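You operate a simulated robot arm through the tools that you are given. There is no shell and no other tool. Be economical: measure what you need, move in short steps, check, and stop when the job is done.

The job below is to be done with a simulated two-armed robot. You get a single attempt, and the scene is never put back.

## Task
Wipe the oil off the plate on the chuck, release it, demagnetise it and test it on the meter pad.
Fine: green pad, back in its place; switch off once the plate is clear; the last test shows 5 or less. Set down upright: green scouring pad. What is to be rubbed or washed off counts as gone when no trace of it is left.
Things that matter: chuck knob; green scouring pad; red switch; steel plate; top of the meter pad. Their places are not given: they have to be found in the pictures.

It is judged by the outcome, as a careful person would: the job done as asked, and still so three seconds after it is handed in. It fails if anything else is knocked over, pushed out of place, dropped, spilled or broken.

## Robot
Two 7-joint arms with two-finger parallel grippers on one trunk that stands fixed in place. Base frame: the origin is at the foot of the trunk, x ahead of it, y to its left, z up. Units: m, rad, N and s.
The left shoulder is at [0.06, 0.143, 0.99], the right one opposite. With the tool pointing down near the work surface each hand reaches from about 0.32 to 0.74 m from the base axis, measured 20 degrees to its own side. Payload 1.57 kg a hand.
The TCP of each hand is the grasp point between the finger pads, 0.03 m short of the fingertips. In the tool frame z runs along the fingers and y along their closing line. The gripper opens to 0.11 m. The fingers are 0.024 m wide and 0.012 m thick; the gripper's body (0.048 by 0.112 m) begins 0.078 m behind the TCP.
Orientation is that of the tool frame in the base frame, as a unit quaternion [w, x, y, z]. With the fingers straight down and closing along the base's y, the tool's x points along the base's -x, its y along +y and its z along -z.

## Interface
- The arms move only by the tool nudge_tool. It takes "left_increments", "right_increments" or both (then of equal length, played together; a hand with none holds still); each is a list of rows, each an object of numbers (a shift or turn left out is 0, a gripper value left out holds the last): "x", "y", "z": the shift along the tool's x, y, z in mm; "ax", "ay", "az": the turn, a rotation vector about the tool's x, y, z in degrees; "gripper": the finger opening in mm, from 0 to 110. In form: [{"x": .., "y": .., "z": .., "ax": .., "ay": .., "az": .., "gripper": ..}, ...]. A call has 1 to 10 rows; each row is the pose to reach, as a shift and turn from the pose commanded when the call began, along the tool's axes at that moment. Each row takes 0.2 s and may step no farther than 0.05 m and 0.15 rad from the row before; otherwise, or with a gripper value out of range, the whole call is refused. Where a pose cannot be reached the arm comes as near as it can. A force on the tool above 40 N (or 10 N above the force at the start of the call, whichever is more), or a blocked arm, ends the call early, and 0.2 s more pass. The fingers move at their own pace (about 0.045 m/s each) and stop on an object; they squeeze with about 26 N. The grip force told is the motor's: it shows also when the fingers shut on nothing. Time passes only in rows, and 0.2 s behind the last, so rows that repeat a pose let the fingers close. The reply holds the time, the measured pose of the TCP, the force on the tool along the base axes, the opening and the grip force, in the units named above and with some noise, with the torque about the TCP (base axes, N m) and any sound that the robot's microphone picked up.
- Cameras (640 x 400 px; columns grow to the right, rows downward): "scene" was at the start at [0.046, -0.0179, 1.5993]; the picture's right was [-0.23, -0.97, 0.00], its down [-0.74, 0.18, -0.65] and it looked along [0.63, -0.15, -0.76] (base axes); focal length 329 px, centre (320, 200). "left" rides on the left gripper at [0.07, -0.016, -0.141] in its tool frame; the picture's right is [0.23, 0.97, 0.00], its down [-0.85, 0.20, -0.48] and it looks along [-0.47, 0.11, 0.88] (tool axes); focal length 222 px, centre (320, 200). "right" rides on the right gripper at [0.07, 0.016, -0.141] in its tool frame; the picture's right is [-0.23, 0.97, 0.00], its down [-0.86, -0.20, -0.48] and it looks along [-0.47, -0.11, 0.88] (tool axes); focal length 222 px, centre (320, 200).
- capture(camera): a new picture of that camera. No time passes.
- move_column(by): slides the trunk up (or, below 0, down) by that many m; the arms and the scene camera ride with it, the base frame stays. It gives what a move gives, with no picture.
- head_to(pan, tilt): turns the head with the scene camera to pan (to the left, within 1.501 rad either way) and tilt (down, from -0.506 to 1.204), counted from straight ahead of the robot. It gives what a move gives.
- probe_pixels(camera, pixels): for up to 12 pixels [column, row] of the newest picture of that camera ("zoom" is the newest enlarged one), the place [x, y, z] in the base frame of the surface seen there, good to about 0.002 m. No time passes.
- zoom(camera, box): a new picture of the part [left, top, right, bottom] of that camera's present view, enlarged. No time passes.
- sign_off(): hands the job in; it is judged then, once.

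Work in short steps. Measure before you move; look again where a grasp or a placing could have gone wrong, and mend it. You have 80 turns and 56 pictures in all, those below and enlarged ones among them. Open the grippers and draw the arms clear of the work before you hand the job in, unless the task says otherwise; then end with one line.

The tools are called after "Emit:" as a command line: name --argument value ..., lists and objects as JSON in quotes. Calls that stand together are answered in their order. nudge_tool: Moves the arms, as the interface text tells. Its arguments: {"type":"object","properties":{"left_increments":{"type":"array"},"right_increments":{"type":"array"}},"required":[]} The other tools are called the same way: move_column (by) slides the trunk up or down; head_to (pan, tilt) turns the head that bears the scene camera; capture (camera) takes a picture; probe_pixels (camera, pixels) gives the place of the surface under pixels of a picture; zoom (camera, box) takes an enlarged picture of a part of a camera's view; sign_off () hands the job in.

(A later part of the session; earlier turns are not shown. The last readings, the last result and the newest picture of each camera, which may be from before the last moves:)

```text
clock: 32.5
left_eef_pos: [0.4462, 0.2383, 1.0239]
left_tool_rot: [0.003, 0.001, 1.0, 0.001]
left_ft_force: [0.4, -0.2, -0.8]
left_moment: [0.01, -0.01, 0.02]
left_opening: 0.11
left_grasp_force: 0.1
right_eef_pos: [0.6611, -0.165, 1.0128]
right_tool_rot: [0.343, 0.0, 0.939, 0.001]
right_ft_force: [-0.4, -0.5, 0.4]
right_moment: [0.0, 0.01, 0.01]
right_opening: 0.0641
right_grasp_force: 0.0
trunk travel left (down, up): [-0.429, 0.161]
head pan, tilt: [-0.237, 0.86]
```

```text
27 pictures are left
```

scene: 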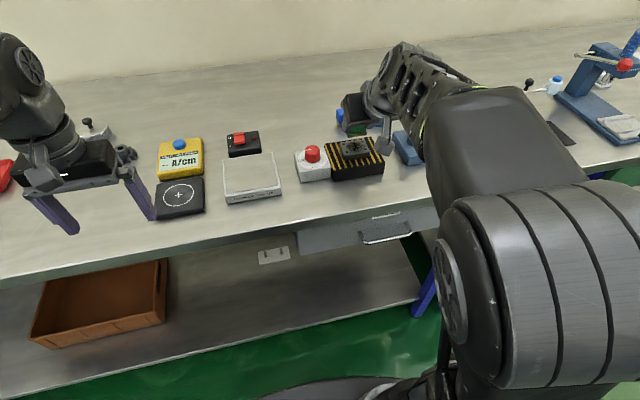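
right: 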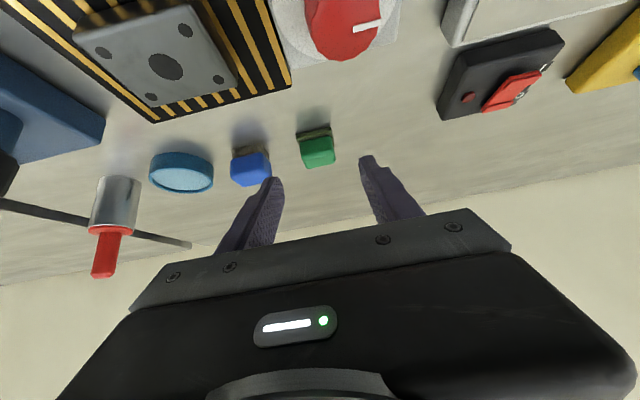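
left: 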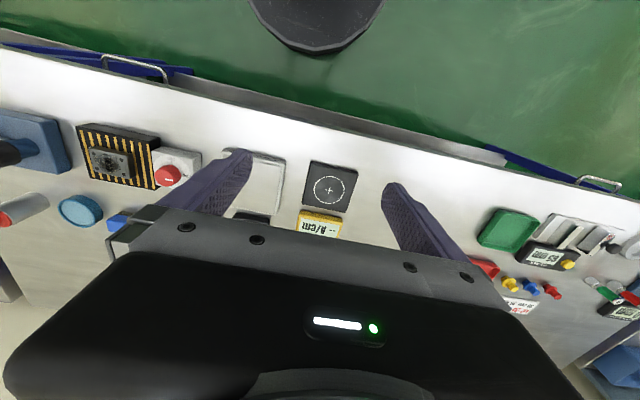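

The pad is upright back in its place at (317,148). Next the knob: I move above it (0.585,-0.131) with the tool back to vertical.

Emit:
probe_pixels --camera "right" --pixels '[[303, 137], [330, 131], [306, 167], [334, 162], [298, 132], [328, 125]]'

Emit:
nudge_tool --right_increments '[{"x": 6, "y": 7, "z": -17, "ay": 8}, {"x": 11, "y": 14, "z": -34, "ay": 16}, {"x": 17, "y": 21, "z": -51, "ay": 24}, {"x": 22, "y": 28, "z": -68, "ay": 32}, {"x": 28, "y": 34, "z": -85, "ay": 40.1}, {"x": 28, "y": 34, "z": -85, "ay": 40.1}]'

Emit:
zoom --camera "right" --box '[160, 60, 480, 260]'

```text
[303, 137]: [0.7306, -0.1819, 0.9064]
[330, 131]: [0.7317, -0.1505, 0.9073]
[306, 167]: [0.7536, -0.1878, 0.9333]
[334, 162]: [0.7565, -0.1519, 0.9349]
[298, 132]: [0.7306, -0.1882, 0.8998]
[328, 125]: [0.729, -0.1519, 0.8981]
```

```text
clock: 33.9
left_eef_pos: [0.4465, 0.2376, 1.0232]
left_tool_rot: [0.002, 0.0, 1.0, 0.0]
left_ft_force: [0.1, 0.3, -0.1]
left_moment: [0.0, 0.0, 0.0]
left_opening: 0.1099
left_grasp_force: 0.1
right_eef_pos: [0.6107, -0.14, 1.0452]
right_tool_rot: [0.105, 0.0, 0.994, 0.0]
right_ft_force: [0.5, -0.6, 0.3]
right_moment: [-0.01, 0.03, -0.01]
right_opening: 0.0639
right_grasp_force: 0.0
right hand out of reach, approached as far as the arm can: row 4, 5, 6
trunk travel left (down, up): [-0.429, 0.161]
head pan, tilt: [-0.237, 0.86]
```

```text
2.00 times, centred on (320, 160) of right
```

zoom: 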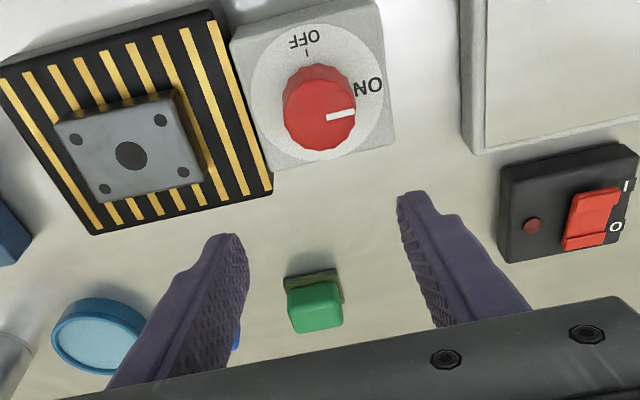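

Pad is within a few mm of its original place. The arm stopped at 12° tilt; I draw back to the knob's x and finish levelling.

Emit:
nudge_tool --right_increments '[{"x": 13, "y": 4, "z": -3}, {"x": 25, "y": 9, "z": -5}, {"x": 25, "y": 9, "z": -5, "ay": 6}, {"x": 25, "y": 9, "z": -5, "ay": 12.1}, {"x": 25, "y": 9, "z": -5, "ay": 12.1}]'

```text
clock: 35.1
left_eef_pos: [0.4466, 0.2388, 1.0235]
left_tool_rot: [0.002, -0.001, 1.0, 0.0]
left_ft_force: [-0.2, 0.9, -0.7]
left_moment: [-0.02, -0.01, 0.01]
left_opening: 0.1102
left_grasp_force: 0.1
right_eef_pos: [0.5832, -0.1328, 1.0361]
right_tool_rot: [0.083, 0.001, 0.997, 0.0]
right_ft_force: [-0.7, -0.2, 0.0]
right_moment: [0.03, 0.01, 0.01]
right_opening: 0.064
right_grasp_force: 0.0
right hand out of reach, approached as far as the arm can: row 3, 4, 5
trunk travel left (down, up): [-0.429, 0.161]
head pan, tilt: [-0.237, 0.86]
```

Levelling is limited here since the wrist sits above the shoulder. I raise the trunk 0.1 m (hand rides up), then come down and level again.

Emit:
move_column --by 0.1

Emit:
nudge_tool --right_increments '[{"z": 35}, {"z": 70}, {"z": 100}, {"z": 100, "ay": 5}, {"z": 100, "ay": 9.5}, {"z": 100, "ay": 9.5}]'

```text
clock: 36.5
left_eef_pos: [0.4458, 0.2385, 1.1229]
left_tool_rot: [0.001, 0.0, 1.0, 0.0]
left_ft_force: [-0.1, -0.3, 0.1]
left_moment: [-0.01, 0.01, 0.03]
left_opening: 0.11
left_grasp_force: 0.0
right_eef_pos: [0.5843, -0.1327, 1.1362]
right_tool_rot: [0.082, 0.001, 0.997, 0.001]
right_ft_force: [-1.1, 0.1, 0.7]
right_moment: [-0.01, -0.02, 0.03]
right_opening: 0.0641
right_grasp_force: 0.1
trunk travel left (down, up): [-0.529, 0.061]
head pan, tilt: [-0.237, 0.86]
```

```text
clock: 37.9
left_eef_pos: [0.446, 0.2387, 1.1236]
left_tool_rot: [0.001, 0.0, 1.0, 0.0]
left_ft_force: [-0.4, -0.7, 0.2]
left_moment: [0.02, -0.01, 0.0]
left_opening: 0.1102
left_grasp_force: 0.0
right_eef_pos: [0.6007, -0.1309, 1.0364]
right_tool_rot: [0.0, 0.001, 1.0, 0.001]
right_ft_force: [0.2, -0.5, 0.3]
right_moment: [0.03, 0.02, -0.01]
right_opening: 0.064
right_grasp_force: 0.2
trunk travel left (down, up): [-0.529, 0.061]
head pan, tilt: [-0.237, 0.86]
```

Level at last at (0.601,-0.131,1.036). I move over the knob centre (0.5855,-0.1315) and pre-turn the hand +45° clockwise seen from above.

Emit:
nudge_tool --right_increments '[{"x": 8, "az": 8}, {"x": 15, "az": 16}, {"x": 15, "az": 24}, {"x": 15, "az": 32}, {"x": 15, "az": 40}, {"x": 15, "az": 46}, {"x": 15, "az": 46}]'

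Emit:
capture --camera "right"

```text
clock: 39.5
left_eef_pos: [0.446, 0.2391, 1.1234]
left_tool_rot: [0.001, 0.001, 1.0, 0.0]
left_ft_force: [0.6, 0.0, 0.2]
left_moment: [0.02, 0.0, 0.03]
left_opening: 0.1098
left_grasp_force: 0.0
right_eef_pos: [0.5861, -0.1333, 1.0384]
right_tool_rot: [0.0, 0.393, 0.92, 0.001]
right_ft_force: [0.8, 0.6, -1.0]
right_moment: [-0.01, 0.03, 0.03]
right_opening: 0.0638
right_grasp_force: 0.0
trunk travel left (down, up): [-0.529, 0.061]
head pan, tilt: [-0.237, 0.86]
```

```text
25 pictures are left
```

right: 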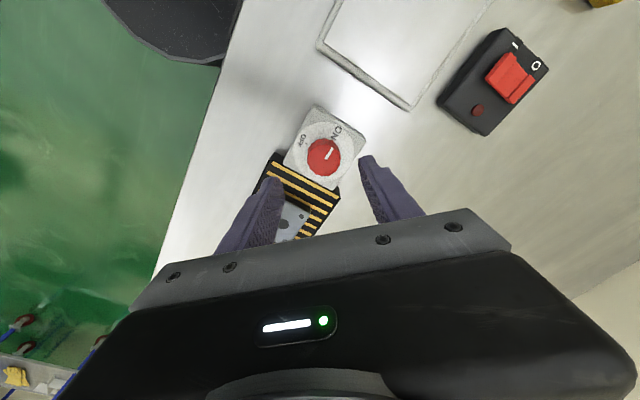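

The knob is at (324,157) between the fingers. I probe its top to refine the centre.

Emit:
probe_pixels --camera "right" --pixels '[[324, 152], [311, 150], [336, 147], [325, 163], [318, 142], [330, 154], [323, 148]]'

Emit:
zoom --camera "right" --box '[276, 110, 372, 170]'

```text
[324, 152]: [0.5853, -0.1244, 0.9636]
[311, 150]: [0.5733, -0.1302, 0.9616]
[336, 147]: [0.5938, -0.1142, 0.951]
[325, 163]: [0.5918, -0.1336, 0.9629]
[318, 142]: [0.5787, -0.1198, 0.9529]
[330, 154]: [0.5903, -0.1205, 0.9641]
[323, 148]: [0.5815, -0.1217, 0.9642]
```

```text
6.67 times, centred on (324, 140) of right
```

zoom: 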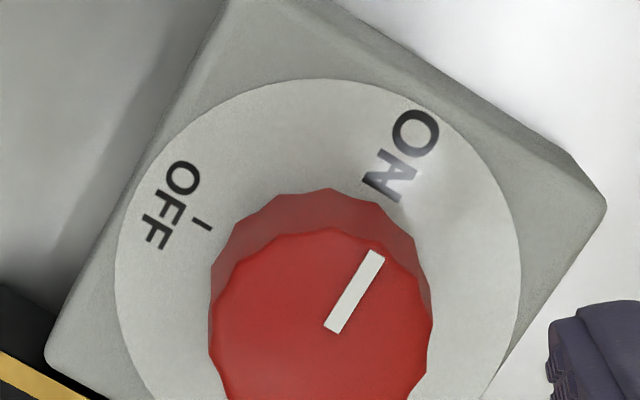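

Centre agrees with (0.5855,-0.1315). I go straight down 65 mm around the knob and close.

Emit:
nudge_tool --right_increments '[{"y": 1, "z": 20}, {"y": 1, "z": 40}, {"y": 1, "z": 56}, {"y": 1, "z": 65}, {"y": 1, "z": 65, "gripper": 15}, {"y": 1, "z": 65}, {"y": 1, "z": 65}, {"y": 1, "z": 65}]'

```text
clock: 41.3
left_eef_pos: [0.4463, 0.2389, 1.1227]
left_tool_rot: [0.001, -0.001, 1.0, -0.001]
left_ft_force: [-0.2, -0.3, -0.4]
left_moment: [0.03, 0.0, 0.02]
left_opening: 0.1099
left_grasp_force: 0.1
right_eef_pos: [0.589, -0.1308, 0.9711]
right_tool_rot: [0.0, 0.391, 0.92, 0.002]
right_ft_force: [7.4, 6.2, -1.7]
right_moment: [0.27, -0.54, 0.01]
right_opening: 0.0349
right_grasp_force: 33.7
trunk travel left (down, up): [-0.529, 0.061]
head pan, tilt: [-0.237, 0.86]
```

Gripped at 35 mm with a side force, so the knob centre lies a few mm further along the closing line; I shift +3 mm and turn the first 48°.

Emit:
nudge_tool --right_increments '[{"y": 3}, {"y": 3, "az": -8}, {"y": 3, "az": -16}, {"y": 3, "az": -24}, {"y": 3, "az": -32}, {"y": 3, "az": -40}, {"y": 3, "az": -48}]'

```text
clock: 42.9
left_eef_pos: [0.4458, 0.2371, 1.1236]
left_tool_rot: [0.001, 0.0, 1.0, 0.0]
left_ft_force: [-0.8, -1.0, 0.1]
left_moment: [0.03, -0.01, -0.03]
left_opening: 0.11
left_grasp_force: 0.1
right_eef_pos: [0.5872, -0.1328, 0.9726]
right_tool_rot: [-0.001, -0.017, 1.0, 0.0]
right_ft_force: [-5.3, -6.2, 0.5]
right_moment: [-0.46, 0.05, -0.01]
right_opening: 0.0352
right_grasp_force: 42.2
trunk travel left (down, up): [-0.529, 0.061]
head pan, tilt: [-0.237, 0.86]
```

Half turned. Continue another 44° with a small recentring.

Emit:
nudge_tool --right_increments '[{"x": 1.5, "y": -2, "az": -8}, {"x": 1.5, "y": -2, "az": -16}, {"x": 1.5, "y": -2, "az": -24}, {"x": 1.5, "y": -2, "az": -32}, {"x": 1.5, "y": -2, "az": -40}, {"x": 1.5, "y": -2, "az": -45}, {"x": 1.5, "y": -2, "az": -45}]'

Emit:
zoom --camera "scene" --box '[270, 120, 398, 200]'

```text
clock: 44.5
left_eef_pos: [0.4472, 0.2389, 1.1234]
left_tool_rot: [0.001, 0.0, 1.0, -0.001]
left_ft_force: [0.6, 0.0, 0.3]
left_moment: [0.04, -0.01, 0.02]
left_opening: 0.1102
left_grasp_force: 0.0
right_eef_pos: [0.5884, -0.1338, 0.9726]
right_tool_rot: [0.001, -0.399, 0.917, 0.002]
right_ft_force: [4.7, -9.1, -3.9]
right_moment: [-0.05, -0.41, -0.81]
right_opening: 0.0351
right_grasp_force: 41.9
trunk travel left (down, up): [-0.529, 0.061]
head pan, tilt: [-0.237, 0.86]
```

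```text
5.00 times, centred on (334, 160) of scene
```

zoom: 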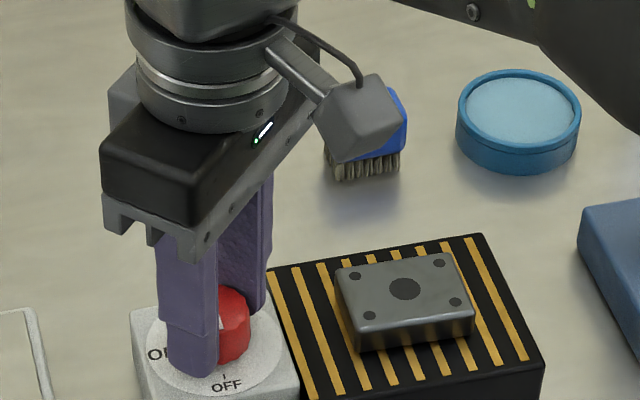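

A torque of -0.8 N·m suggests the end stop. I open, lift off and check the pointer.

Emit:
nudge_tool --right_increments '[{"az": 2, "gripper": 64}, {"az": 2}, {"az": 2}, {"z": -30}, {"z": -70}, {"z": -100}]'

Emit:
zoom --camera "scene" --box '[270, 120, 398, 200]'

```text
clock: 45.9
left_eef_pos: [0.4467, 0.2391, 1.1233]
left_tool_rot: [0.002, -0.001, 1.0, 0.001]
left_ft_force: [0.3, -0.6, -1.1]
left_moment: [0.0, -0.03, -0.04]
left_opening: 0.1098
left_grasp_force: 0.1
right_eef_pos: [0.5857, -0.1312, 1.0622]
right_tool_rot: [0.001, -0.399, 0.917, 0.001]
right_ft_force: [-0.7, 0.6, 1.2]
right_moment: [-0.01, -0.05, -0.03]
right_opening: 0.0639
right_grasp_force: 0.0
right hand out of reach, approached as far as the arm can: row 6
trunk travel left (down, up): [-0.529, 0.061]
head pan, tilt: [-0.237, 0.86]
```

```text
5.00 times, centred on (334, 160) of scene
```

zoom: 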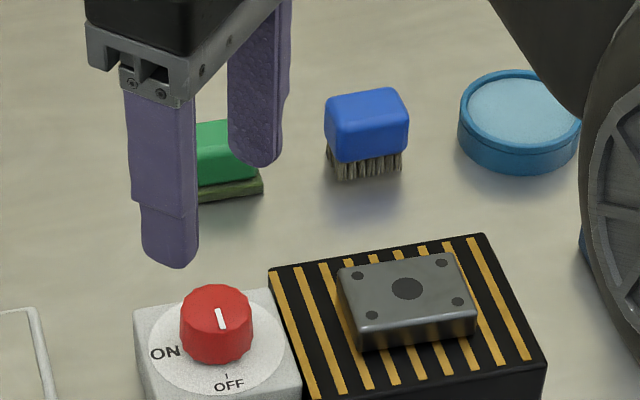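

The pointer is at OFF and the plate is released. Now I swing the right hand over the plate centre (0.589,-0.229), turned back square, opened to 85 mm.

Emit:
nudge_tool --right_increments '[{"x": 12, "y": -12, "az": 8, "gripper": 85}, {"x": 23, "y": -23, "az": 16}, {"x": 35, "y": -35, "az": 24}, {"x": 47, "y": -46, "az": 32}, {"x": 58, "y": -58, "az": 40}, {"x": 70, "y": -69, "z": 15, "az": 47}, {"x": 70, "y": -69, "z": 15, "az": 47}]'

Emit:
capture --camera "right"

```text
clock: 47.5
left_eef_pos: [0.4468, 0.2396, 1.1227]
left_tool_rot: [0.001, 0.0, 1.0, 0.0]
left_ft_force: [0.0, 0.6, 0.3]
left_moment: [-0.03, -0.02, 0.0]
left_opening: 0.11
left_grasp_force: 0.1
right_eef_pos: [0.5892, -0.2297, 1.0477]
right_tool_rot: [0.0, 0.001, 1.0, 0.001]
right_ft_force: [1.1, 1.5, -0.4]
right_moment: [0.0, 0.04, -0.02]
right_opening: 0.0848
right_grasp_force: 0.1
trunk travel left (down, up): [-0.529, 0.061]
head pan, tilt: [-0.237, 0.86]
```

```text
21 pictures are left
```

right: 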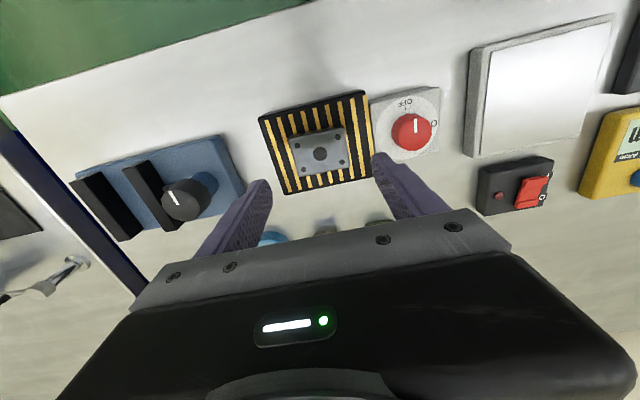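

Aligned over the plate. I descend 80 mm, close on it, and probe the demagnetiser, switch and meter pad meanwhile.

Emit:
probe_pixels --camera "right" --pixels '[[484, 60], [605, 22], [478, 150], [578, 135], [540, 85], [535, 182], [535, 192], [530, 205], [545, 200], [525, 180]]'

Emit:
nudge_tool --right_increments '[{"z": 35}, {"z": 65}, {"z": 80.5}, {"z": 80.5}, {"z": 80.5, "gripper": 45}, {"z": 80.5}, {"z": 80.5}, {"z": 80.5}]'

```text
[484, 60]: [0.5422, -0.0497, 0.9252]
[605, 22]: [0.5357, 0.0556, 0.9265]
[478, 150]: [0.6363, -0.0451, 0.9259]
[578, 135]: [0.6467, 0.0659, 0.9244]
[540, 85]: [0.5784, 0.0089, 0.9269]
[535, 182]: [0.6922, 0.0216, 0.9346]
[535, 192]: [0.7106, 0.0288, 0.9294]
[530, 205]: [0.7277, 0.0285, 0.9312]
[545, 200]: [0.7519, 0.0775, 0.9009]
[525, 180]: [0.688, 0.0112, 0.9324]
```

```text
clock: 49.3
left_eef_pos: [0.4473, 0.2384, 1.1237]
left_tool_rot: [0.0, 0.0, 1.0, -0.001]
left_ft_force: [0.3, -0.1, -0.3]
left_moment: [-0.03, -0.02, 0.03]
left_opening: 0.1101
left_grasp_force: 0.1
right_eef_pos: [0.5908, -0.2287, 0.9665]
right_tool_rot: [0.0, 0.001, 1.0, 0.001]
right_ft_force: [0.3, 0.1, 0.2]
right_moment: [-0.07, -0.06, -0.01]
right_opening: 0.0623
right_grasp_force: 25.7
trunk travel left (down, up): [-0.529, 0.061]
head pan, tilt: [-0.237, 0.86]
```

Gripped (62 mm). Lift 70 mm and carry to above the demagnetiser (0.58,0.005), clearing the knob.

Emit:
nudge_tool --right_increments '[{"z": -25}, {"z": -50}, {"z": -72}, {"z": -72, "y": 40}, {"z": -72, "y": 85}, {"z": -72, "y": 130, "x": 5}, {"z": -72, "y": 175, "x": 8}, {"z": -72, "y": 220, "x": 10}, {"z": -72, "y": 234, "x": 10}, {"z": -72, "y": 234, "x": 10}]'

Emit:
capture --camera "scene"

```text
clock: 51.5
left_eef_pos: [0.4467, 0.24, 1.123]
left_tool_rot: [0.0, -0.001, 1.0, -0.001]
left_ft_force: [0.0, 1.0, 0.1]
left_moment: [0.01, -0.03, -0.01]
left_opening: 0.11
left_grasp_force: 0.1
right_eef_pos: [0.5788, 0.006, 1.0387]
right_tool_rot: [0.0, 0.001, 1.0, 0.001]
right_ft_force: [0.5, -0.2, -3.7]
right_moment: [-0.01, 0.0, -0.03]
right_opening: 0.0618
right_grasp_force: 25.8
right hand out of reach, approached as far as the arm can: row 9
trunk travel left (down, up): [-0.529, 0.061]
head pan, tilt: [-0.237, 0.86]
```

```text
20 pictures are left
```

scene: 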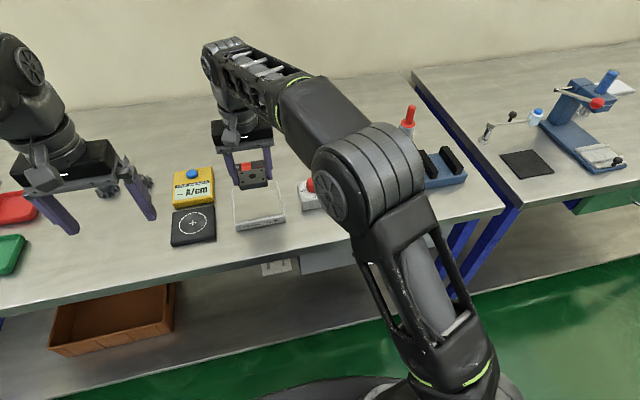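

The plate hangs over the demagnetiser. I lower it onto its top (plate bottom at 0.926 → TCP about 0.959).

Emit:
nudge_tool --right_increments '[{"z": 30}, {"z": 60}, {"z": 74}, {"z": 78}, {"z": 79.5}, {"z": 79.5}]'

```text
clock: 52.9
left_eef_pos: [0.4472, 0.2397, 1.1229]
left_tool_rot: [0.001, 0.001, 1.0, 0.0]
left_ft_force: [0.2, 0.0, 0.3]
left_moment: [0.03, -0.02, 0.05]
left_opening: 0.1098
left_grasp_force: 0.0
right_eef_pos: [0.5808, 0.0042, 0.9606]
right_tool_rot: [0.0, 0.001, 1.0, 0.001]
right_ft_force: [0.8, 1.6, 1.0]
right_moment: [-0.05, 0.08, -0.02]
right_opening: 0.0619
right_grasp_force: 26.2
trunk travel left (down, up): [-0.529, 0.061]
head pan, tilt: [-0.237, 0.86]
```

The weight has gone off the hand (contact). I open and lift away.

Emit:
nudge_tool --right_increments '[{"gripper": 85}, {"z": 0}, {"z": 0}, {"z": -40}, {"z": -80}, {"z": -95}]'

Emit:
capture --camera "right"

```text
clock: 54.3
left_eef_pos: [0.4469, 0.2393, 1.1239]
left_tool_rot: [0.002, 0.0, 1.0, 0.0]
left_ft_force: [0.0, 0.8, 0.4]
left_moment: [0.0, 0.02, 0.01]
left_opening: 0.1101
left_grasp_force: 0.1
right_eef_pos: [0.5805, 0.0049, 1.0306]
right_tool_rot: [0.0, 0.001, 1.0, 0.001]
right_ft_force: [1.6, -0.7, 0.5]
right_moment: [0.03, 0.02, -0.04]
right_opening: 0.0845
right_grasp_force: 0.1
right hand out of reach, approached as far as the arm can: row 5, 6
trunk travel left (down, up): [-0.529, 0.061]
head pan, tilt: [-0.237, 0.86]
```

```text
19 pictures are left
```

right: 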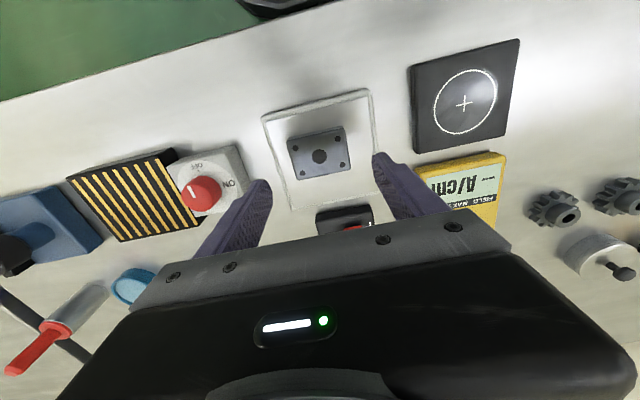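

Plate is on the demagnetiser. Now the switch: near (I) end of the rocker is raised at x≈0.692, y 0.0255, z 0.935. I close the fingers, tilt 40° outward and approach above it.

Emit:
nudge_tool --right_increments '[{"ay": -8, "gripper": 0}, {"ay": -16, "x": -10, "y": 5}, {"ay": -24, "x": -25, "y": 10}, {"ay": -32, "x": -45, "y": 15}, {"ay": -40, "x": -70, "y": 20}, {"ay": -40, "x": -100, "y": 20.5}, {"ay": -40, "x": -100, "y": 20.5}]'

Emit:
capture --camera "right"

```text
clock: 55.9
left_eef_pos: [0.4452, 0.2396, 1.1229]
left_tool_rot: [0.001, 0.0, 1.0, 0.0]
left_ft_force: [-0.2, -0.7, -0.1]
left_moment: [-0.01, 0.01, -0.02]
left_opening: 0.1101
left_grasp_force: 0.0
right_eef_pos: [0.6787, 0.0269, 1.0313]
right_tool_rot: [0.344, 0.002, 0.939, 0.001]
right_ft_force: [0.0, -0.4, 0.3]
right_moment: [0.01, 0.0, 0.01]
right_opening: 0.0
right_grasp_force: 21.1
trunk travel left (down, up): [-0.529, 0.061]
head pan, tilt: [-0.237, 0.86]
```

```text
18 pictures are left
```

right: 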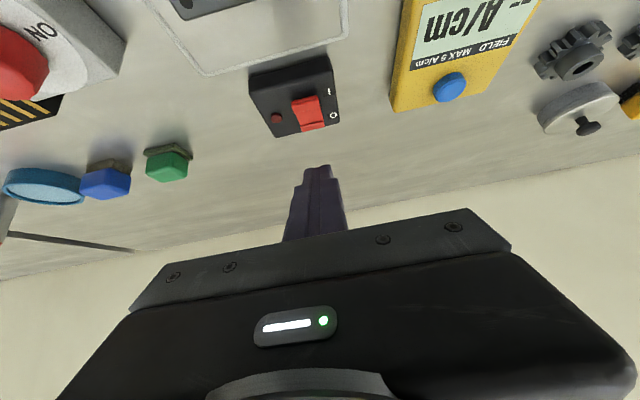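

Reached. I probe the rocker from here and enlarge it to see which end is raised.

Emit:
probe_pixels --camera "right" --pixels '[[304, 99], [307, 105], [310, 113], [313, 121], [314, 128], [294, 100], [299, 126], [317, 97], [324, 124], [277, 118]]'

Emit:
zoom --camera "right" --box '[236, 50, 364, 130]'

```text
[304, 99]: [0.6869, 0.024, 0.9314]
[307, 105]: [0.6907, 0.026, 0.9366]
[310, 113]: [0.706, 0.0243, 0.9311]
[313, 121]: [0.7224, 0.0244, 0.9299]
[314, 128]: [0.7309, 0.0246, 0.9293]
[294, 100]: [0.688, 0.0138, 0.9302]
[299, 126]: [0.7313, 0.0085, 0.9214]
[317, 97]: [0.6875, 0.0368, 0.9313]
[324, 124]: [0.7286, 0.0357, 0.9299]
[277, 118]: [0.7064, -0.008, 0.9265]
```

```text
5.00 times, centred on (300, 90) of right
```

zoom: 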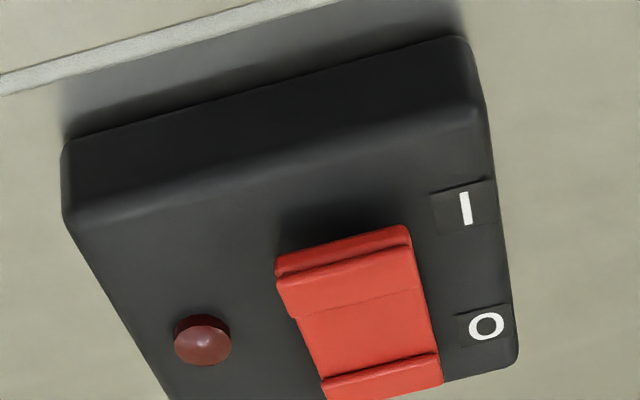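

Near (I) end is raised, ridge at (0.690,0.025,0.937). I press down there with the closed fingertip corner, then back up.

Emit:
nudge_tool --right_increments '[{"x": 16, "y": -1.5, "z": 20}, {"x": 30, "y": -1.5, "z": 38}, {"x": 36, "y": -1.5, "z": 45.6}, {"x": 40, "y": -1.5, "z": 50.5}, {"x": 42, "y": -1.5, "z": 53}, {"x": 44, "y": -1.5, "z": 55.3}, {"x": 24, "y": -1.5, "z": 32}, {"x": 10, "y": -1.5, "z": 14}]'

Emit:
zoom --camera "right" --box '[236, 50, 364, 130]'

```text
clock: 57.7
left_eef_pos: [0.447, 0.238, 1.1233]
left_tool_rot: [0.001, -0.001, 1.0, -0.001]
left_ft_force: [-0.4, 0.6, 0.2]
left_moment: [0.01, 0.0, 0.01]
left_opening: 0.1101
left_grasp_force: 0.0
right_eef_pos: [0.6799, 0.0234, 1.0135]
right_tool_rot: [0.342, 0.001, 0.94, 0.0]
right_ft_force: [-0.5, -0.8, 0.3]
right_moment: [0.03, -0.05, -0.02]
right_opening: 0.0
right_grasp_force: 21.3
trunk travel left (down, up): [-0.529, 0.061]
head pan, tilt: [-0.237, 0.86]
heard: click
```

```text
5.00 times, centred on (300, 90) of right
```

zoom: 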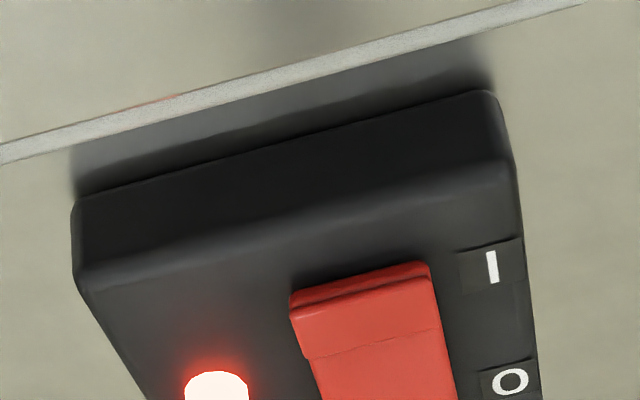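

Click, and the lamp is lit: the switch is on. I draw the right hand up and off to the right, then bring the left hand near the plate.

Emit:
nudge_tool --right_increments '[{"x": 0, "z": -45}, {"x": 2, "z": -90}, {"x": 3, "z": -120, "y": -20}, {"x": 3, "z": -120, "y": -65}, {"x": 3, "z": -120, "y": -110}, {"x": 3, "z": -120, "y": -155}, {"x": 3, "z": -120, "y": -200}, {"x": 3, "z": -120, "y": -250}]'

Emit:
nudge_tool --left_increments '[{"x": -24, "y": -28, "z": 12, "gripper": 85}, {"x": -48, "y": -56, "z": 24}, {"x": -72, "y": -84, "z": 36}, {"x": -96, "y": -112, "z": 48}, {"x": -120, "y": -140, "z": 60}, {"x": -120, "y": -140, "z": 60}]'

Emit:
capture --camera "left"

```text
clock: 59.5
left_eef_pos: [0.4463, 0.2377, 1.1222]
left_tool_rot: [0.002, -0.001, 1.0, 0.0]
left_ft_force: [-0.8, 0.0, 0.3]
left_moment: [-0.02, -0.02, 0.02]
left_opening: 0.1103
left_grasp_force: 0.1
right_eef_pos: [0.6018, -0.2281, 1.1038]
right_tool_rot: [0.342, 0.001, 0.94, 0.002]
right_ft_force: [0.4, -0.5, 0.0]
right_moment: [0.0, 0.04, -0.01]
right_opening: 0.0
right_grasp_force: 21.2
trunk travel left (down, up): [-0.529, 0.061]
head pan, tilt: [-0.237, 0.86]
```

```text
clock: 60.9
left_eef_pos: [0.5656, 0.0986, 1.0652]
left_tool_rot: [0.002, 0.0, 1.0, 0.0]
left_ft_force: [0.0, -0.3, -0.1]
left_moment: [0.0, 0.0, -0.01]
left_opening: 0.0848
left_grasp_force: 0.0
right_eef_pos: [0.6012, -0.2276, 1.1038]
right_tool_rot: [0.342, 0.002, 0.94, 0.0]
right_ft_force: [0.6, 0.6, -0.8]
right_moment: [0.0, 0.02, -0.02]
right_opening: 0.0
right_grasp_force: 21.5
trunk travel left (down, up): [-0.529, 0.061]
head pan, tilt: [-0.237, 0.86]
```

```text
15 pictures are left
```

left: 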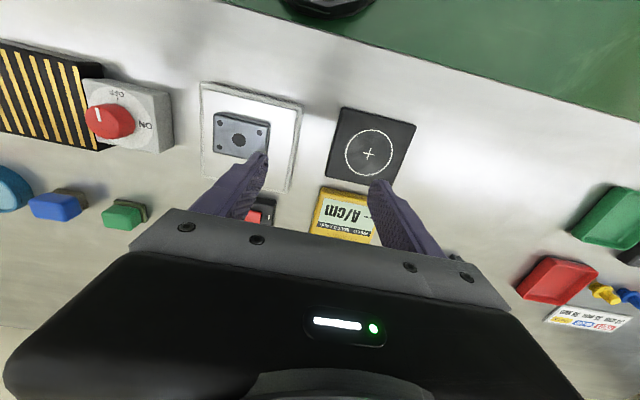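

I probe plate and meter pad positions here.

Emit:
probe_pixels --camera "left" --pixels '[[239, 140], [217, 116], [268, 124], [216, 149], [262, 157], [369, 153], [343, 110], [413, 128], [330, 175], [395, 186], [203, 85], [300, 105]]'

```text
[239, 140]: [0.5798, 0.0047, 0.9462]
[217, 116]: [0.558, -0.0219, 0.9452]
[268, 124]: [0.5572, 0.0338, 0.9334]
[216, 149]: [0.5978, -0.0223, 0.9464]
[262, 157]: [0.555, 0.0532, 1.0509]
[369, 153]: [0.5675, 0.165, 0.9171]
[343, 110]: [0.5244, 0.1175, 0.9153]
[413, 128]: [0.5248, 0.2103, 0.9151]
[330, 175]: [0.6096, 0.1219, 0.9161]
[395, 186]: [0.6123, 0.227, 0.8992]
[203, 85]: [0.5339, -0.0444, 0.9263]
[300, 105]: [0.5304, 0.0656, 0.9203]
```

Plate centre (0.579,0.0045). The left hand goes over it, down to TCP 0.959 and closes.

Emit:
nudge_tool --left_increments '[{"x": -7, "y": -47}, {"x": -13.5, "y": -94}, {"x": -13.5, "y": -94, "z": 20}, {"x": -13.5, "y": -94, "z": 60}, {"x": -13.5, "y": -94, "z": 95}, {"x": -13.5, "y": -94, "z": 106}, {"x": -13.5, "y": -94, "z": 106}]'

Emit:
nudge_tool --left_increments '[{"gripper": 45}, {"gripper": 45}, {"gripper": 45}, {"gripper": 45}]'

```text
clock: 62.5
left_eef_pos: [0.5803, 0.0049, 0.9599]
left_tool_rot: [0.002, 0.0, 1.0, 0.0]
left_ft_force: [0.0, 0.1, -0.6]
left_moment: [-0.02, 0.02, -0.02]
left_opening: 0.0852
left_grasp_force: 0.0
left hand out of reach, approached as far as the arm can: row 1, 2, 3
right_eef_pos: [0.6005, -0.2288, 1.1036]
right_tool_rot: [0.342, 0.0, 0.94, 0.001]
right_ft_force: [-0.7, 0.3, -0.5]
right_moment: [-0.01, 0.0, -0.02]
right_opening: 0.0001
right_grasp_force: 21.4
trunk travel left (down, up): [-0.529, 0.061]
head pan, tilt: [-0.237, 0.86]
```

```text
clock: 63.5
left_eef_pos: [0.5808, 0.0051, 0.9599]
left_tool_rot: [0.001, 0.0, 1.0, 0.0]
left_ft_force: [-0.5, 0.0, 0.3]
left_moment: [0.0, -0.07, -0.03]
left_opening: 0.0616
left_grasp_force: 26.0
right_eef_pos: [0.6007, -0.2273, 1.1041]
right_tool_rot: [0.342, 0.002, 0.94, 0.001]
right_ft_force: [-0.5, -0.4, 0.5]
right_moment: [-0.01, 0.02, -0.04]
right_opening: 0.0001
right_grasp_force: 21.0
trunk travel left (down, up): [-0.529, 0.061]
head pan, tilt: [-0.237, 0.86]
```

Held (62 mm). With the field on, I lift slowly straight up, then draw away up, left and back.

Emit:
nudge_tool --left_increments '[{"z": -5}, {"z": -10}, {"z": -15}, {"z": -20}, {"z": -26}, {"z": -32}, {"z": -38}, {"z": -45, "x": 2}, {"z": -52, "x": 4}, {"z": -60, "x": 6}]'

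Emit:
nudge_tool --left_increments '[{"z": -8, "x": 6, "y": 8}, {"z": -16, "x": 12, "y": 18}, {"z": -25, "x": 18, "y": 30}, {"z": -34, "x": 25, "y": 45}, {"z": -43, "x": 32, "y": 62}, {"z": -52, "x": 39, "y": 82}, {"z": -62, "x": 46, "y": 105}, {"z": -72, "x": 53, "y": 130}, {"z": -82, "x": 60, "y": 160}, {"z": -90, "x": 66, "y": 195}]'

Emit:
capture --camera "scene"

```text
clock: 65.7
left_eef_pos: [0.5749, 0.003, 1.0195]
left_tool_rot: [0.001, 0.0, 1.0, 0.0]
left_ft_force: [0.4, -0.2, -3.3]
left_moment: [-0.02, 0.01, 0.02]
left_opening: 0.0616
left_grasp_force: 25.8
right_eef_pos: [0.6008, -0.2283, 1.1032]
right_tool_rot: [0.342, 0.001, 0.94, 0.001]
right_ft_force: [0.3, -0.8, -0.1]
right_moment: [0.01, 0.0, 0.01]
right_opening: 0.0
right_grasp_force: 21.1
trunk travel left (down, up): [-0.529, 0.061]
head pan, tilt: [-0.237, 0.86]
```

```text
clock: 67.9
left_eef_pos: [0.5061, 0.2006, 1.1065]
left_tool_rot: [0.002, 0.001, 1.0, 0.0]
left_ft_force: [0.6, 0.4, -4.2]
left_moment: [-0.04, -0.01, 0.01]
left_opening: 0.0618
left_grasp_force: 26.2
right_eef_pos: [0.6003, -0.2277, 1.1043]
right_tool_rot: [0.342, 0.001, 0.94, 0.001]
right_ft_force: [0.1, 0.6, 0.5]
right_moment: [-0.01, 0.0, -0.01]
right_opening: 0.0001
right_grasp_force: 21.2
trunk travel left (down, up): [-0.529, 0.061]
head pan, tilt: [-0.237, 0.86]
```

```text
14 pictures are left
```

scene: 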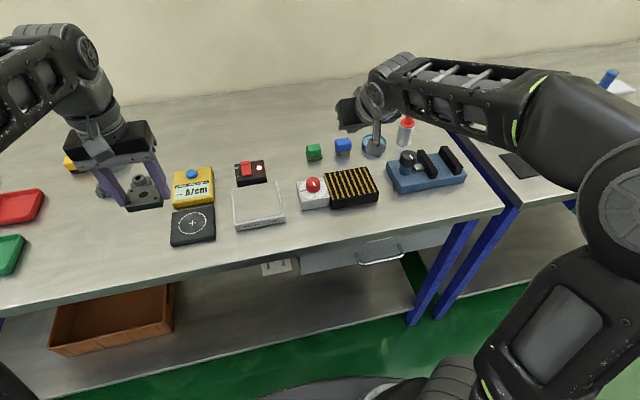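

The plate is clear in the left hand; the lamp is on. The right hand goes back to hover over the far (O) end of the rocker.

Emit:
nudge_tool --right_increments '[{"y": 45}, {"y": 90}, {"y": 135}, {"y": 180}, {"y": 225}, {"x": -4, "z": 30, "y": 252}, {"x": -12, "z": 70, "y": 252}, {"x": -18, "z": 110, "y": 252}, {"x": -24, "z": 140, "y": 252}, {"x": -24, "z": 140, "y": 252}]'

Emit:
capture --camera "right"

```text
clock: 70.1
left_eef_pos: [0.5057, 0.2, 1.1069]
left_tool_rot: [0.002, 0.0, 1.0, 0.0]
left_ft_force: [0.7, 0.3, -3.0]
left_moment: [0.03, 0.02, 0.01]
left_opening: 0.0618
left_grasp_force: 26.2
right_eef_pos: [0.7093, 0.0267, 1.0104]
right_tool_rot: [0.342, 0.001, 0.94, 0.001]
right_ft_force: [0.0, 0.2, 0.1]
right_moment: [0.02, 0.04, 0.01]
right_opening: 0.0
right_grasp_force: 21.5
trunk travel left (down, up): [-0.529, 0.061]
head pan, tilt: [-0.237, 0.86]
```

```text
13 pictures are left
```

right: 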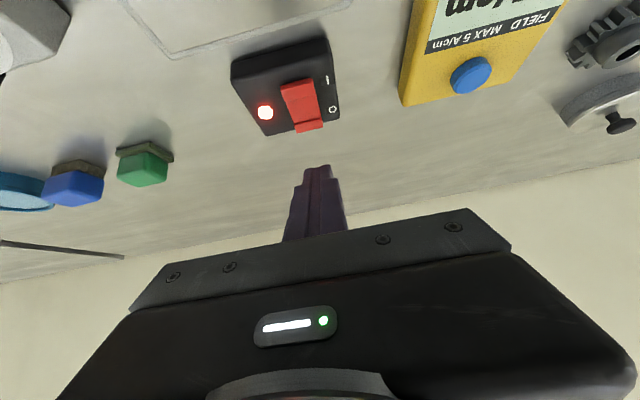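

Probe the raised far ridge of the rocker at (308,124).

Emit:
probe_pixels --camera "right" --pixels '[[308, 121], [308, 125], [309, 129], [302, 105], [297, 85]]'

```text
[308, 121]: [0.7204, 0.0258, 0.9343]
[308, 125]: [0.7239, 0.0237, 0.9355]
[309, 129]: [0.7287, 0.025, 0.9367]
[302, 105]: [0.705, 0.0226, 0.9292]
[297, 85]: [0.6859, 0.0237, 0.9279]
```

Ridge at (0.7235,0.0245,0.936). Press down there, then back up.

Emit:
nudge_tool --right_increments '[{"x": 8, "y": -1, "z": 16}, {"x": 21.5, "y": -1, "z": 31.6}, {"x": 26.6, "y": -1, "z": 37.8}, {"x": 29.8, "y": -1, "z": 41.6}, {"x": 32.1, "y": -1, "z": 44.3}, {"x": 16, "y": -1, "z": 25}, {"x": -3, "y": -1, "z": 2.6}]'

Emit:
zoom --camera "right" --box '[220, 30, 380, 130]'

```text
clock: 71.7
left_eef_pos: [0.5069, 0.1994, 1.1064]
left_tool_rot: [0.001, 0.0, 1.0, 0.0]
left_ft_force: [-1.2, 0.2, -3.4]
left_moment: [0.0, -0.02, 0.02]
left_opening: 0.0613
left_grasp_force: 26.2
right_eef_pos: [0.7148, 0.0247, 1.01]
right_tool_rot: [0.342, 0.0, 0.94, 0.0]
right_ft_force: [-0.5, 0.8, -0.6]
right_moment: [0.0, 0.0, -0.04]
right_opening: 0.0
right_grasp_force: 21.0
trunk travel left (down, up): [-0.529, 0.061]
head pan, tilt: [-0.237, 0.86]
heard: click
```

```text
4.00 times, centred on (300, 80) of right
```

zoom: 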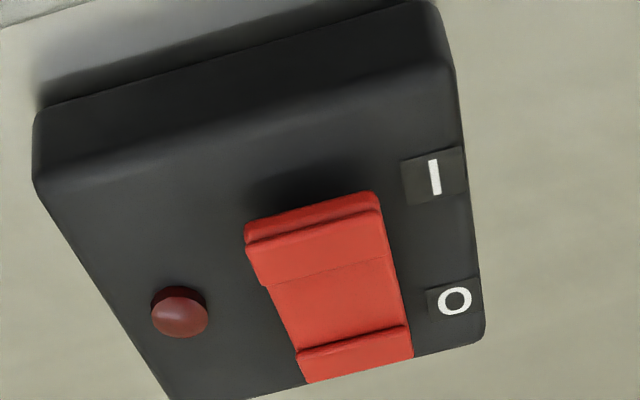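

Click and lamp off. I withdraw the right hand to the right, then lower the plate with the left onto the meter pad centre (0.5675,0.165).

Emit:
nudge_tool --right_increments '[{"z": -45}, {"x": 8, "z": -90}, {"x": 16, "z": -130}, {"x": 24, "z": -140, "y": -40}, {"x": 24, "z": -140, "y": -85}, {"x": 24, "z": -140, "y": -130}, {"x": 24, "z": -140, "y": -175}, {"x": 24, "z": -140, "y": -220}, {"x": 24, "z": -140, "y": -260}]'

Emit:
nudge_tool --left_increments '[{"x": -25, "y": -15, "z": 25}, {"x": -50, "y": -34, "z": 55}, {"x": -61, "y": -34, "z": 90}, {"x": -61, "y": -34, "z": 125}, {"x": -61, "y": -34, "z": 145}, {"x": -61, "y": -34, "z": 152}, {"x": -61, "y": -34, "z": 154}, {"x": -61, "y": -34, "z": 154}]'

Emit:
capture --camera "scene"

```text
clock: 73.7
left_eef_pos: [0.5066, 0.1997, 1.1072]
left_tool_rot: [0.002, 0.0, 1.0, 0.001]
left_ft_force: [0.1, -0.2, -3.8]
left_moment: [0.05, 0.0, 0.01]
left_opening: 0.0619
left_grasp_force: 26.0
right_eef_pos: [0.6043, -0.2371, 1.1047]
right_tool_rot: [0.342, 0.0, 0.94, 0.002]
right_ft_force: [0.4, 0.4, -0.2]
right_moment: [0.0, -0.02, 0.05]
right_opening: 0.0
right_grasp_force: 21.8
trunk travel left (down, up): [-0.529, 0.061]
head pan, tilt: [-0.237, 0.86]
```

```text
clock: 75.5
left_eef_pos: [0.5704, 0.1654, 0.9521]
left_tool_rot: [0.001, 0.0, 1.0, 0.0]
left_ft_force: [-0.3, -0.4, -3.9]
left_moment: [0.0, -0.03, -0.01]
left_opening: 0.0618
left_grasp_force: 26.1
right_eef_pos: [0.6044, -0.2349, 1.1031]
right_tool_rot: [0.342, 0.001, 0.94, 0.001]
right_ft_force: [-0.2, 0.9, 0.3]
right_moment: [-0.01, -0.04, -0.03]
right_opening: 0.0001
right_grasp_force: 21.2
trunk travel left (down, up): [-0.529, 0.061]
head pan, tilt: [-0.237, 0.86]
```

```text
11 pictures are left
```

scene: 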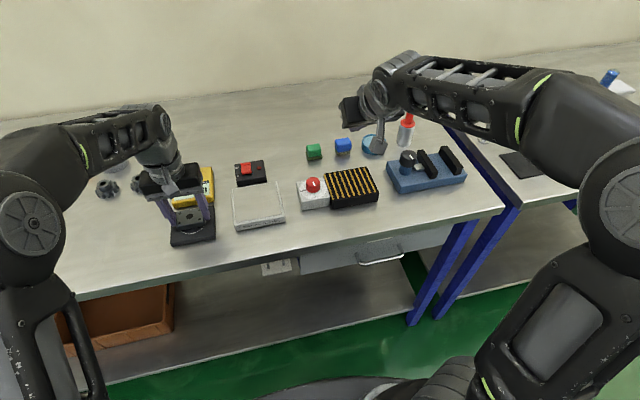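

Still hanging by ~2 mm (-3.9 N). I lower slowly to contact and release, then lift.

Emit:
nudge_tool --left_increments '[{"z": 1}, {"z": 2}, {"z": 2.8}, {"z": 2.8}]'

```text
clock: 76.5
left_eef_pos: [0.5701, 0.1648, 0.9508]
left_tool_rot: [0.001, 0.001, 1.0, 0.0]
left_ft_force: [0.0, 0.0, -3.3]
left_moment: [-0.03, -0.01, -0.02]
left_opening: 0.0618
left_grasp_force: 25.9
right_eef_pos: [0.6054, -0.2355, 1.1029]
right_tool_rot: [0.342, 0.001, 0.94, 0.0]
right_ft_force: [-0.3, 0.7, -0.2]
right_moment: [0.01, 0.02, 0.0]
right_opening: 0.0002
right_grasp_force: 21.2
trunk travel left (down, up): [-0.529, 0.061]
head pan, tilt: [-0.237, 0.86]
```

Not yet in contact; a little lower.

Emit:
nudge_tool --left_increments '[{"z": 0.8}, {"z": 1.6}, {"z": 2.2}, {"z": 2.2}]'

```text
clock: 77.5
left_eef_pos: [0.5712, 0.1645, 0.9489]
left_tool_rot: [0.001, 0.0, 1.0, 0.0]
left_ft_force: [-0.1, -0.5, -3.2]
left_moment: [-0.01, 0.0, -0.05]
left_opening: 0.0619
left_grasp_force: 25.9
right_eef_pos: [0.6049, -0.2358, 1.1023]
right_tool_rot: [0.342, 0.001, 0.94, 0.0]
right_ft_force: [0.0, 0.2, -0.7]
right_moment: [0.01, -0.02, 0.01]
right_opening: 0.0003
right_grasp_force: 21.3
trunk travel left (down, up): [-0.529, 0.061]
head pan, tilt: [-0.237, 0.86]
```

Very close now (plate bottom ≈0.915). One more small lowering.

Emit:
nudge_tool --left_increments '[{"z": 0.8}, {"z": 1.5}, {"z": 1.5}]'

Emit:
zoom --camera "scene" --box '[130, 150, 258, 260]'

```text
clock: 78.3
left_eef_pos: [0.5705, 0.1648, 0.9487]
left_tool_rot: [0.001, 0.0, 1.0, 0.0]
left_ft_force: [-0.7, 0.7, 3.8]
left_moment: [-0.14, 0.2, -0.08]
left_opening: 0.0619
left_grasp_force: 26.1
right_eef_pos: [0.6031, -0.235, 1.1047]
right_tool_rot: [0.342, 0.001, 0.94, 0.001]
right_ft_force: [0.2, -0.2, 0.5]
right_moment: [0.0, -0.01, 0.0]
right_opening: 0.0002
right_grasp_force: 21.3
trunk travel left (down, up): [-0.529, 0.061]
head pan, tilt: [-0.237, 0.86]
```

```text
3.64 times, centred on (194, 205) of scene
```

zoom: 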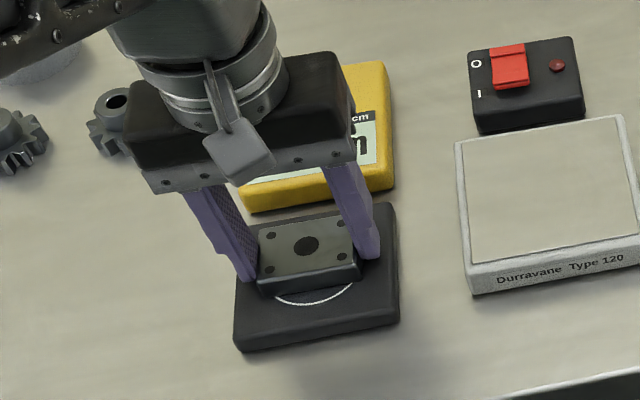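

Contact. I open and lift away to see the meter.

Emit:
nudge_tool --left_increments '[{"gripper": 85}, {"gripper": 85}, {"gripper": 85}, {"z": -35}, {"z": -80}, {"z": -110, "x": 30, "y": 20}, {"z": -130, "x": 70, "y": 45}, {"z": -140, "x": 110, "y": 70}]'

Emit:
zoom --camera "scene" --box '[130, 150, 290, 250]'

```text
refused: row 7 steps farther than a row can; nothing moved
```

```text
4.00 times, centred on (210, 200) of scene
```

zoom: 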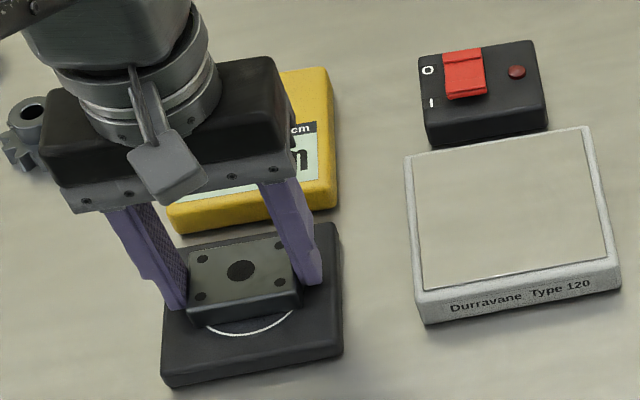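

The call was refused for a too-long step; I repeat with smaller ones.

Emit:
nudge_tool --left_increments '[{"gripper": 85}, {"gripper": 85}, {"gripper": 85}, {"z": -35}, {"z": -75}, {"z": -105, "x": 20, "y": 15}, {"z": -120, "x": 50, "y": 35}, {"z": -130, "x": 80, "y": 55}, {"z": -140, "x": 110, "y": 75}]'

Emit:
zoom --camera "scene" --box '[130, 150, 290, 250]'

```text
clock: 80.3
left_eef_pos: [0.4572, 0.2443, 1.0864]
left_tool_rot: [0.001, 0.0, 1.0, -0.001]
left_ft_force: [-0.8, 0.9, 0.1]
left_moment: [-0.01, -0.04, 0.0]
left_opening: 0.0848
left_grasp_force: 0.1
right_eef_pos: [0.6028, -0.2356, 1.1053]
right_tool_rot: [0.342, 0.001, 0.94, 0.0]
right_ft_force: [-0.7, 0.1, -0.1]
right_moment: [0.01, 0.0, 0.0]
right_opening: 0.0002
right_grasp_force: 21.1
trunk travel left (down, up): [-0.529, 0.061]
head pan, tilt: [-0.237, 0.86]
```

```text
4.00 times, centred on (210, 200) of scene
```

zoom: 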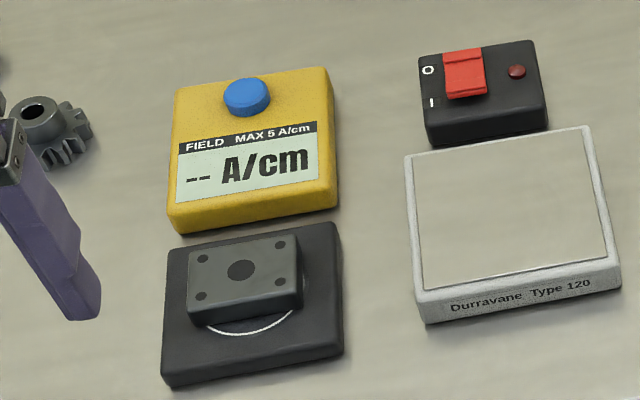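

The meter shows "--", so a test needs the blue button, at (0.72,0.163,0.934). I bring the left hand, closed and tilted 40°, to hover near it.

Emit:
nudge_tool --left_increments '[{"x": -30, "y": -13, "ay": -7, "gripper": 0}, {"x": -62, "y": -27, "z": 5, "ay": -14}, {"x": -97, "y": -40, "z": 10, "ay": -21}, {"x": -132, "y": -54, "z": 20, "ay": -28}, {"x": -167, "y": -68, "z": 30, "ay": -35}, {"x": -203, "y": -81, "z": 38, "ay": -40}, {"x": -235, "y": -81, "z": 46, "ay": -40}, {"x": -251, "y": -81, "z": 66, "ay": -40}, {"x": -251, "y": -81, "z": 66, "ay": -40}]'

Emit:
capture --camera "left"

```text
clock: 82.3
left_eef_pos: [0.7106, 0.1602, 1.0193]
left_tool_rot: [0.344, 0.0, 0.939, 0.0]
left_ft_force: [0.0, 0.0, 0.2]
left_moment: [0.01, -0.03, -0.05]
left_opening: 0.0
left_grasp_force: 21.6
right_eef_pos: [0.6051, -0.2373, 1.1035]
right_tool_rot: [0.342, 0.001, 0.94, 0.0]
right_ft_force: [0.2, 1.2, -0.3]
right_moment: [-0.02, -0.01, 0.03]
right_opening: 0.0
right_grasp_force: 21.6
trunk travel left (down, up): [-0.529, 0.061]
head pan, tilt: [-0.237, 0.86]
```

```text
7 pictures are left
```

left: 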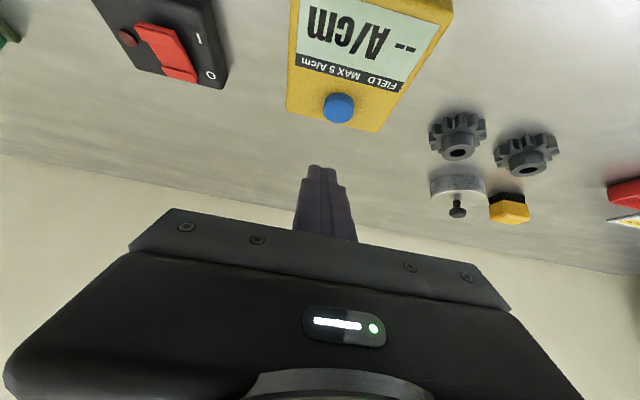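

Seven pictures left, so I probe the button at (340,106) in this picture.

Emit:
probe_pixels --camera "left" --pixels '[[340, 104], [332, 104], [347, 103], [340, 98], [341, 112], [320, 110]]'

```text
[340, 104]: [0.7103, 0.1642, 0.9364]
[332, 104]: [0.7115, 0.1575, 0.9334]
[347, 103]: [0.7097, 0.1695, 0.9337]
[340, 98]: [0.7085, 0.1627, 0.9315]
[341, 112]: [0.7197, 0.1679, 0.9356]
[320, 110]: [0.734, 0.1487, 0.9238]
```

Button centre (0.716,0.163), top 0.936. Press it with the fingertip corner and retreat.

Emit:
nudge_tool --left_increments '[{"x": 15, "y": 3, "z": 14}, {"x": 28, "y": 3, "z": 28.7}, {"x": 34.6, "y": 3, "z": 36.3}, {"x": 37.8, "y": 3, "z": 40.1}, {"x": 40.4, "y": 3, "z": 43.2}, {"x": 40.4, "y": 3, "z": 43.2}, {"x": 20, "y": 3, "z": 20}, {"x": 2, "y": 3, "z": -10}]'

Emit:
zoom --camera "left" --box '[270, 0, 470, 130]'

```text
clock: 84.1
left_eef_pos: [0.703, 0.1616, 1.0297]
left_tool_rot: [0.343, 0.0, 0.939, 0.0]
left_ft_force: [0.1, -0.1, 1.2]
left_moment: [0.01, -0.02, -0.01]
left_opening: 0.0
left_grasp_force: 21.6
right_eef_pos: [0.6038, -0.2368, 1.1042]
right_tool_rot: [0.342, 0.001, 0.94, 0.001]
right_ft_force: [-0.4, -0.5, 0.0]
right_moment: [0.03, 0.01, 0.02]
right_opening: 0.0
right_grasp_force: 21.1
trunk travel left (down, up): [-0.529, 0.061]
head pan, tilt: [-0.237, 0.86]
heard: click
```

```text
3.08 times, centred on (370, 65) of left
```

zoom: 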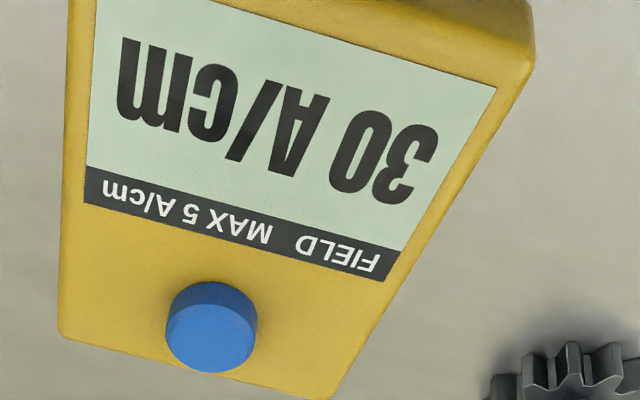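

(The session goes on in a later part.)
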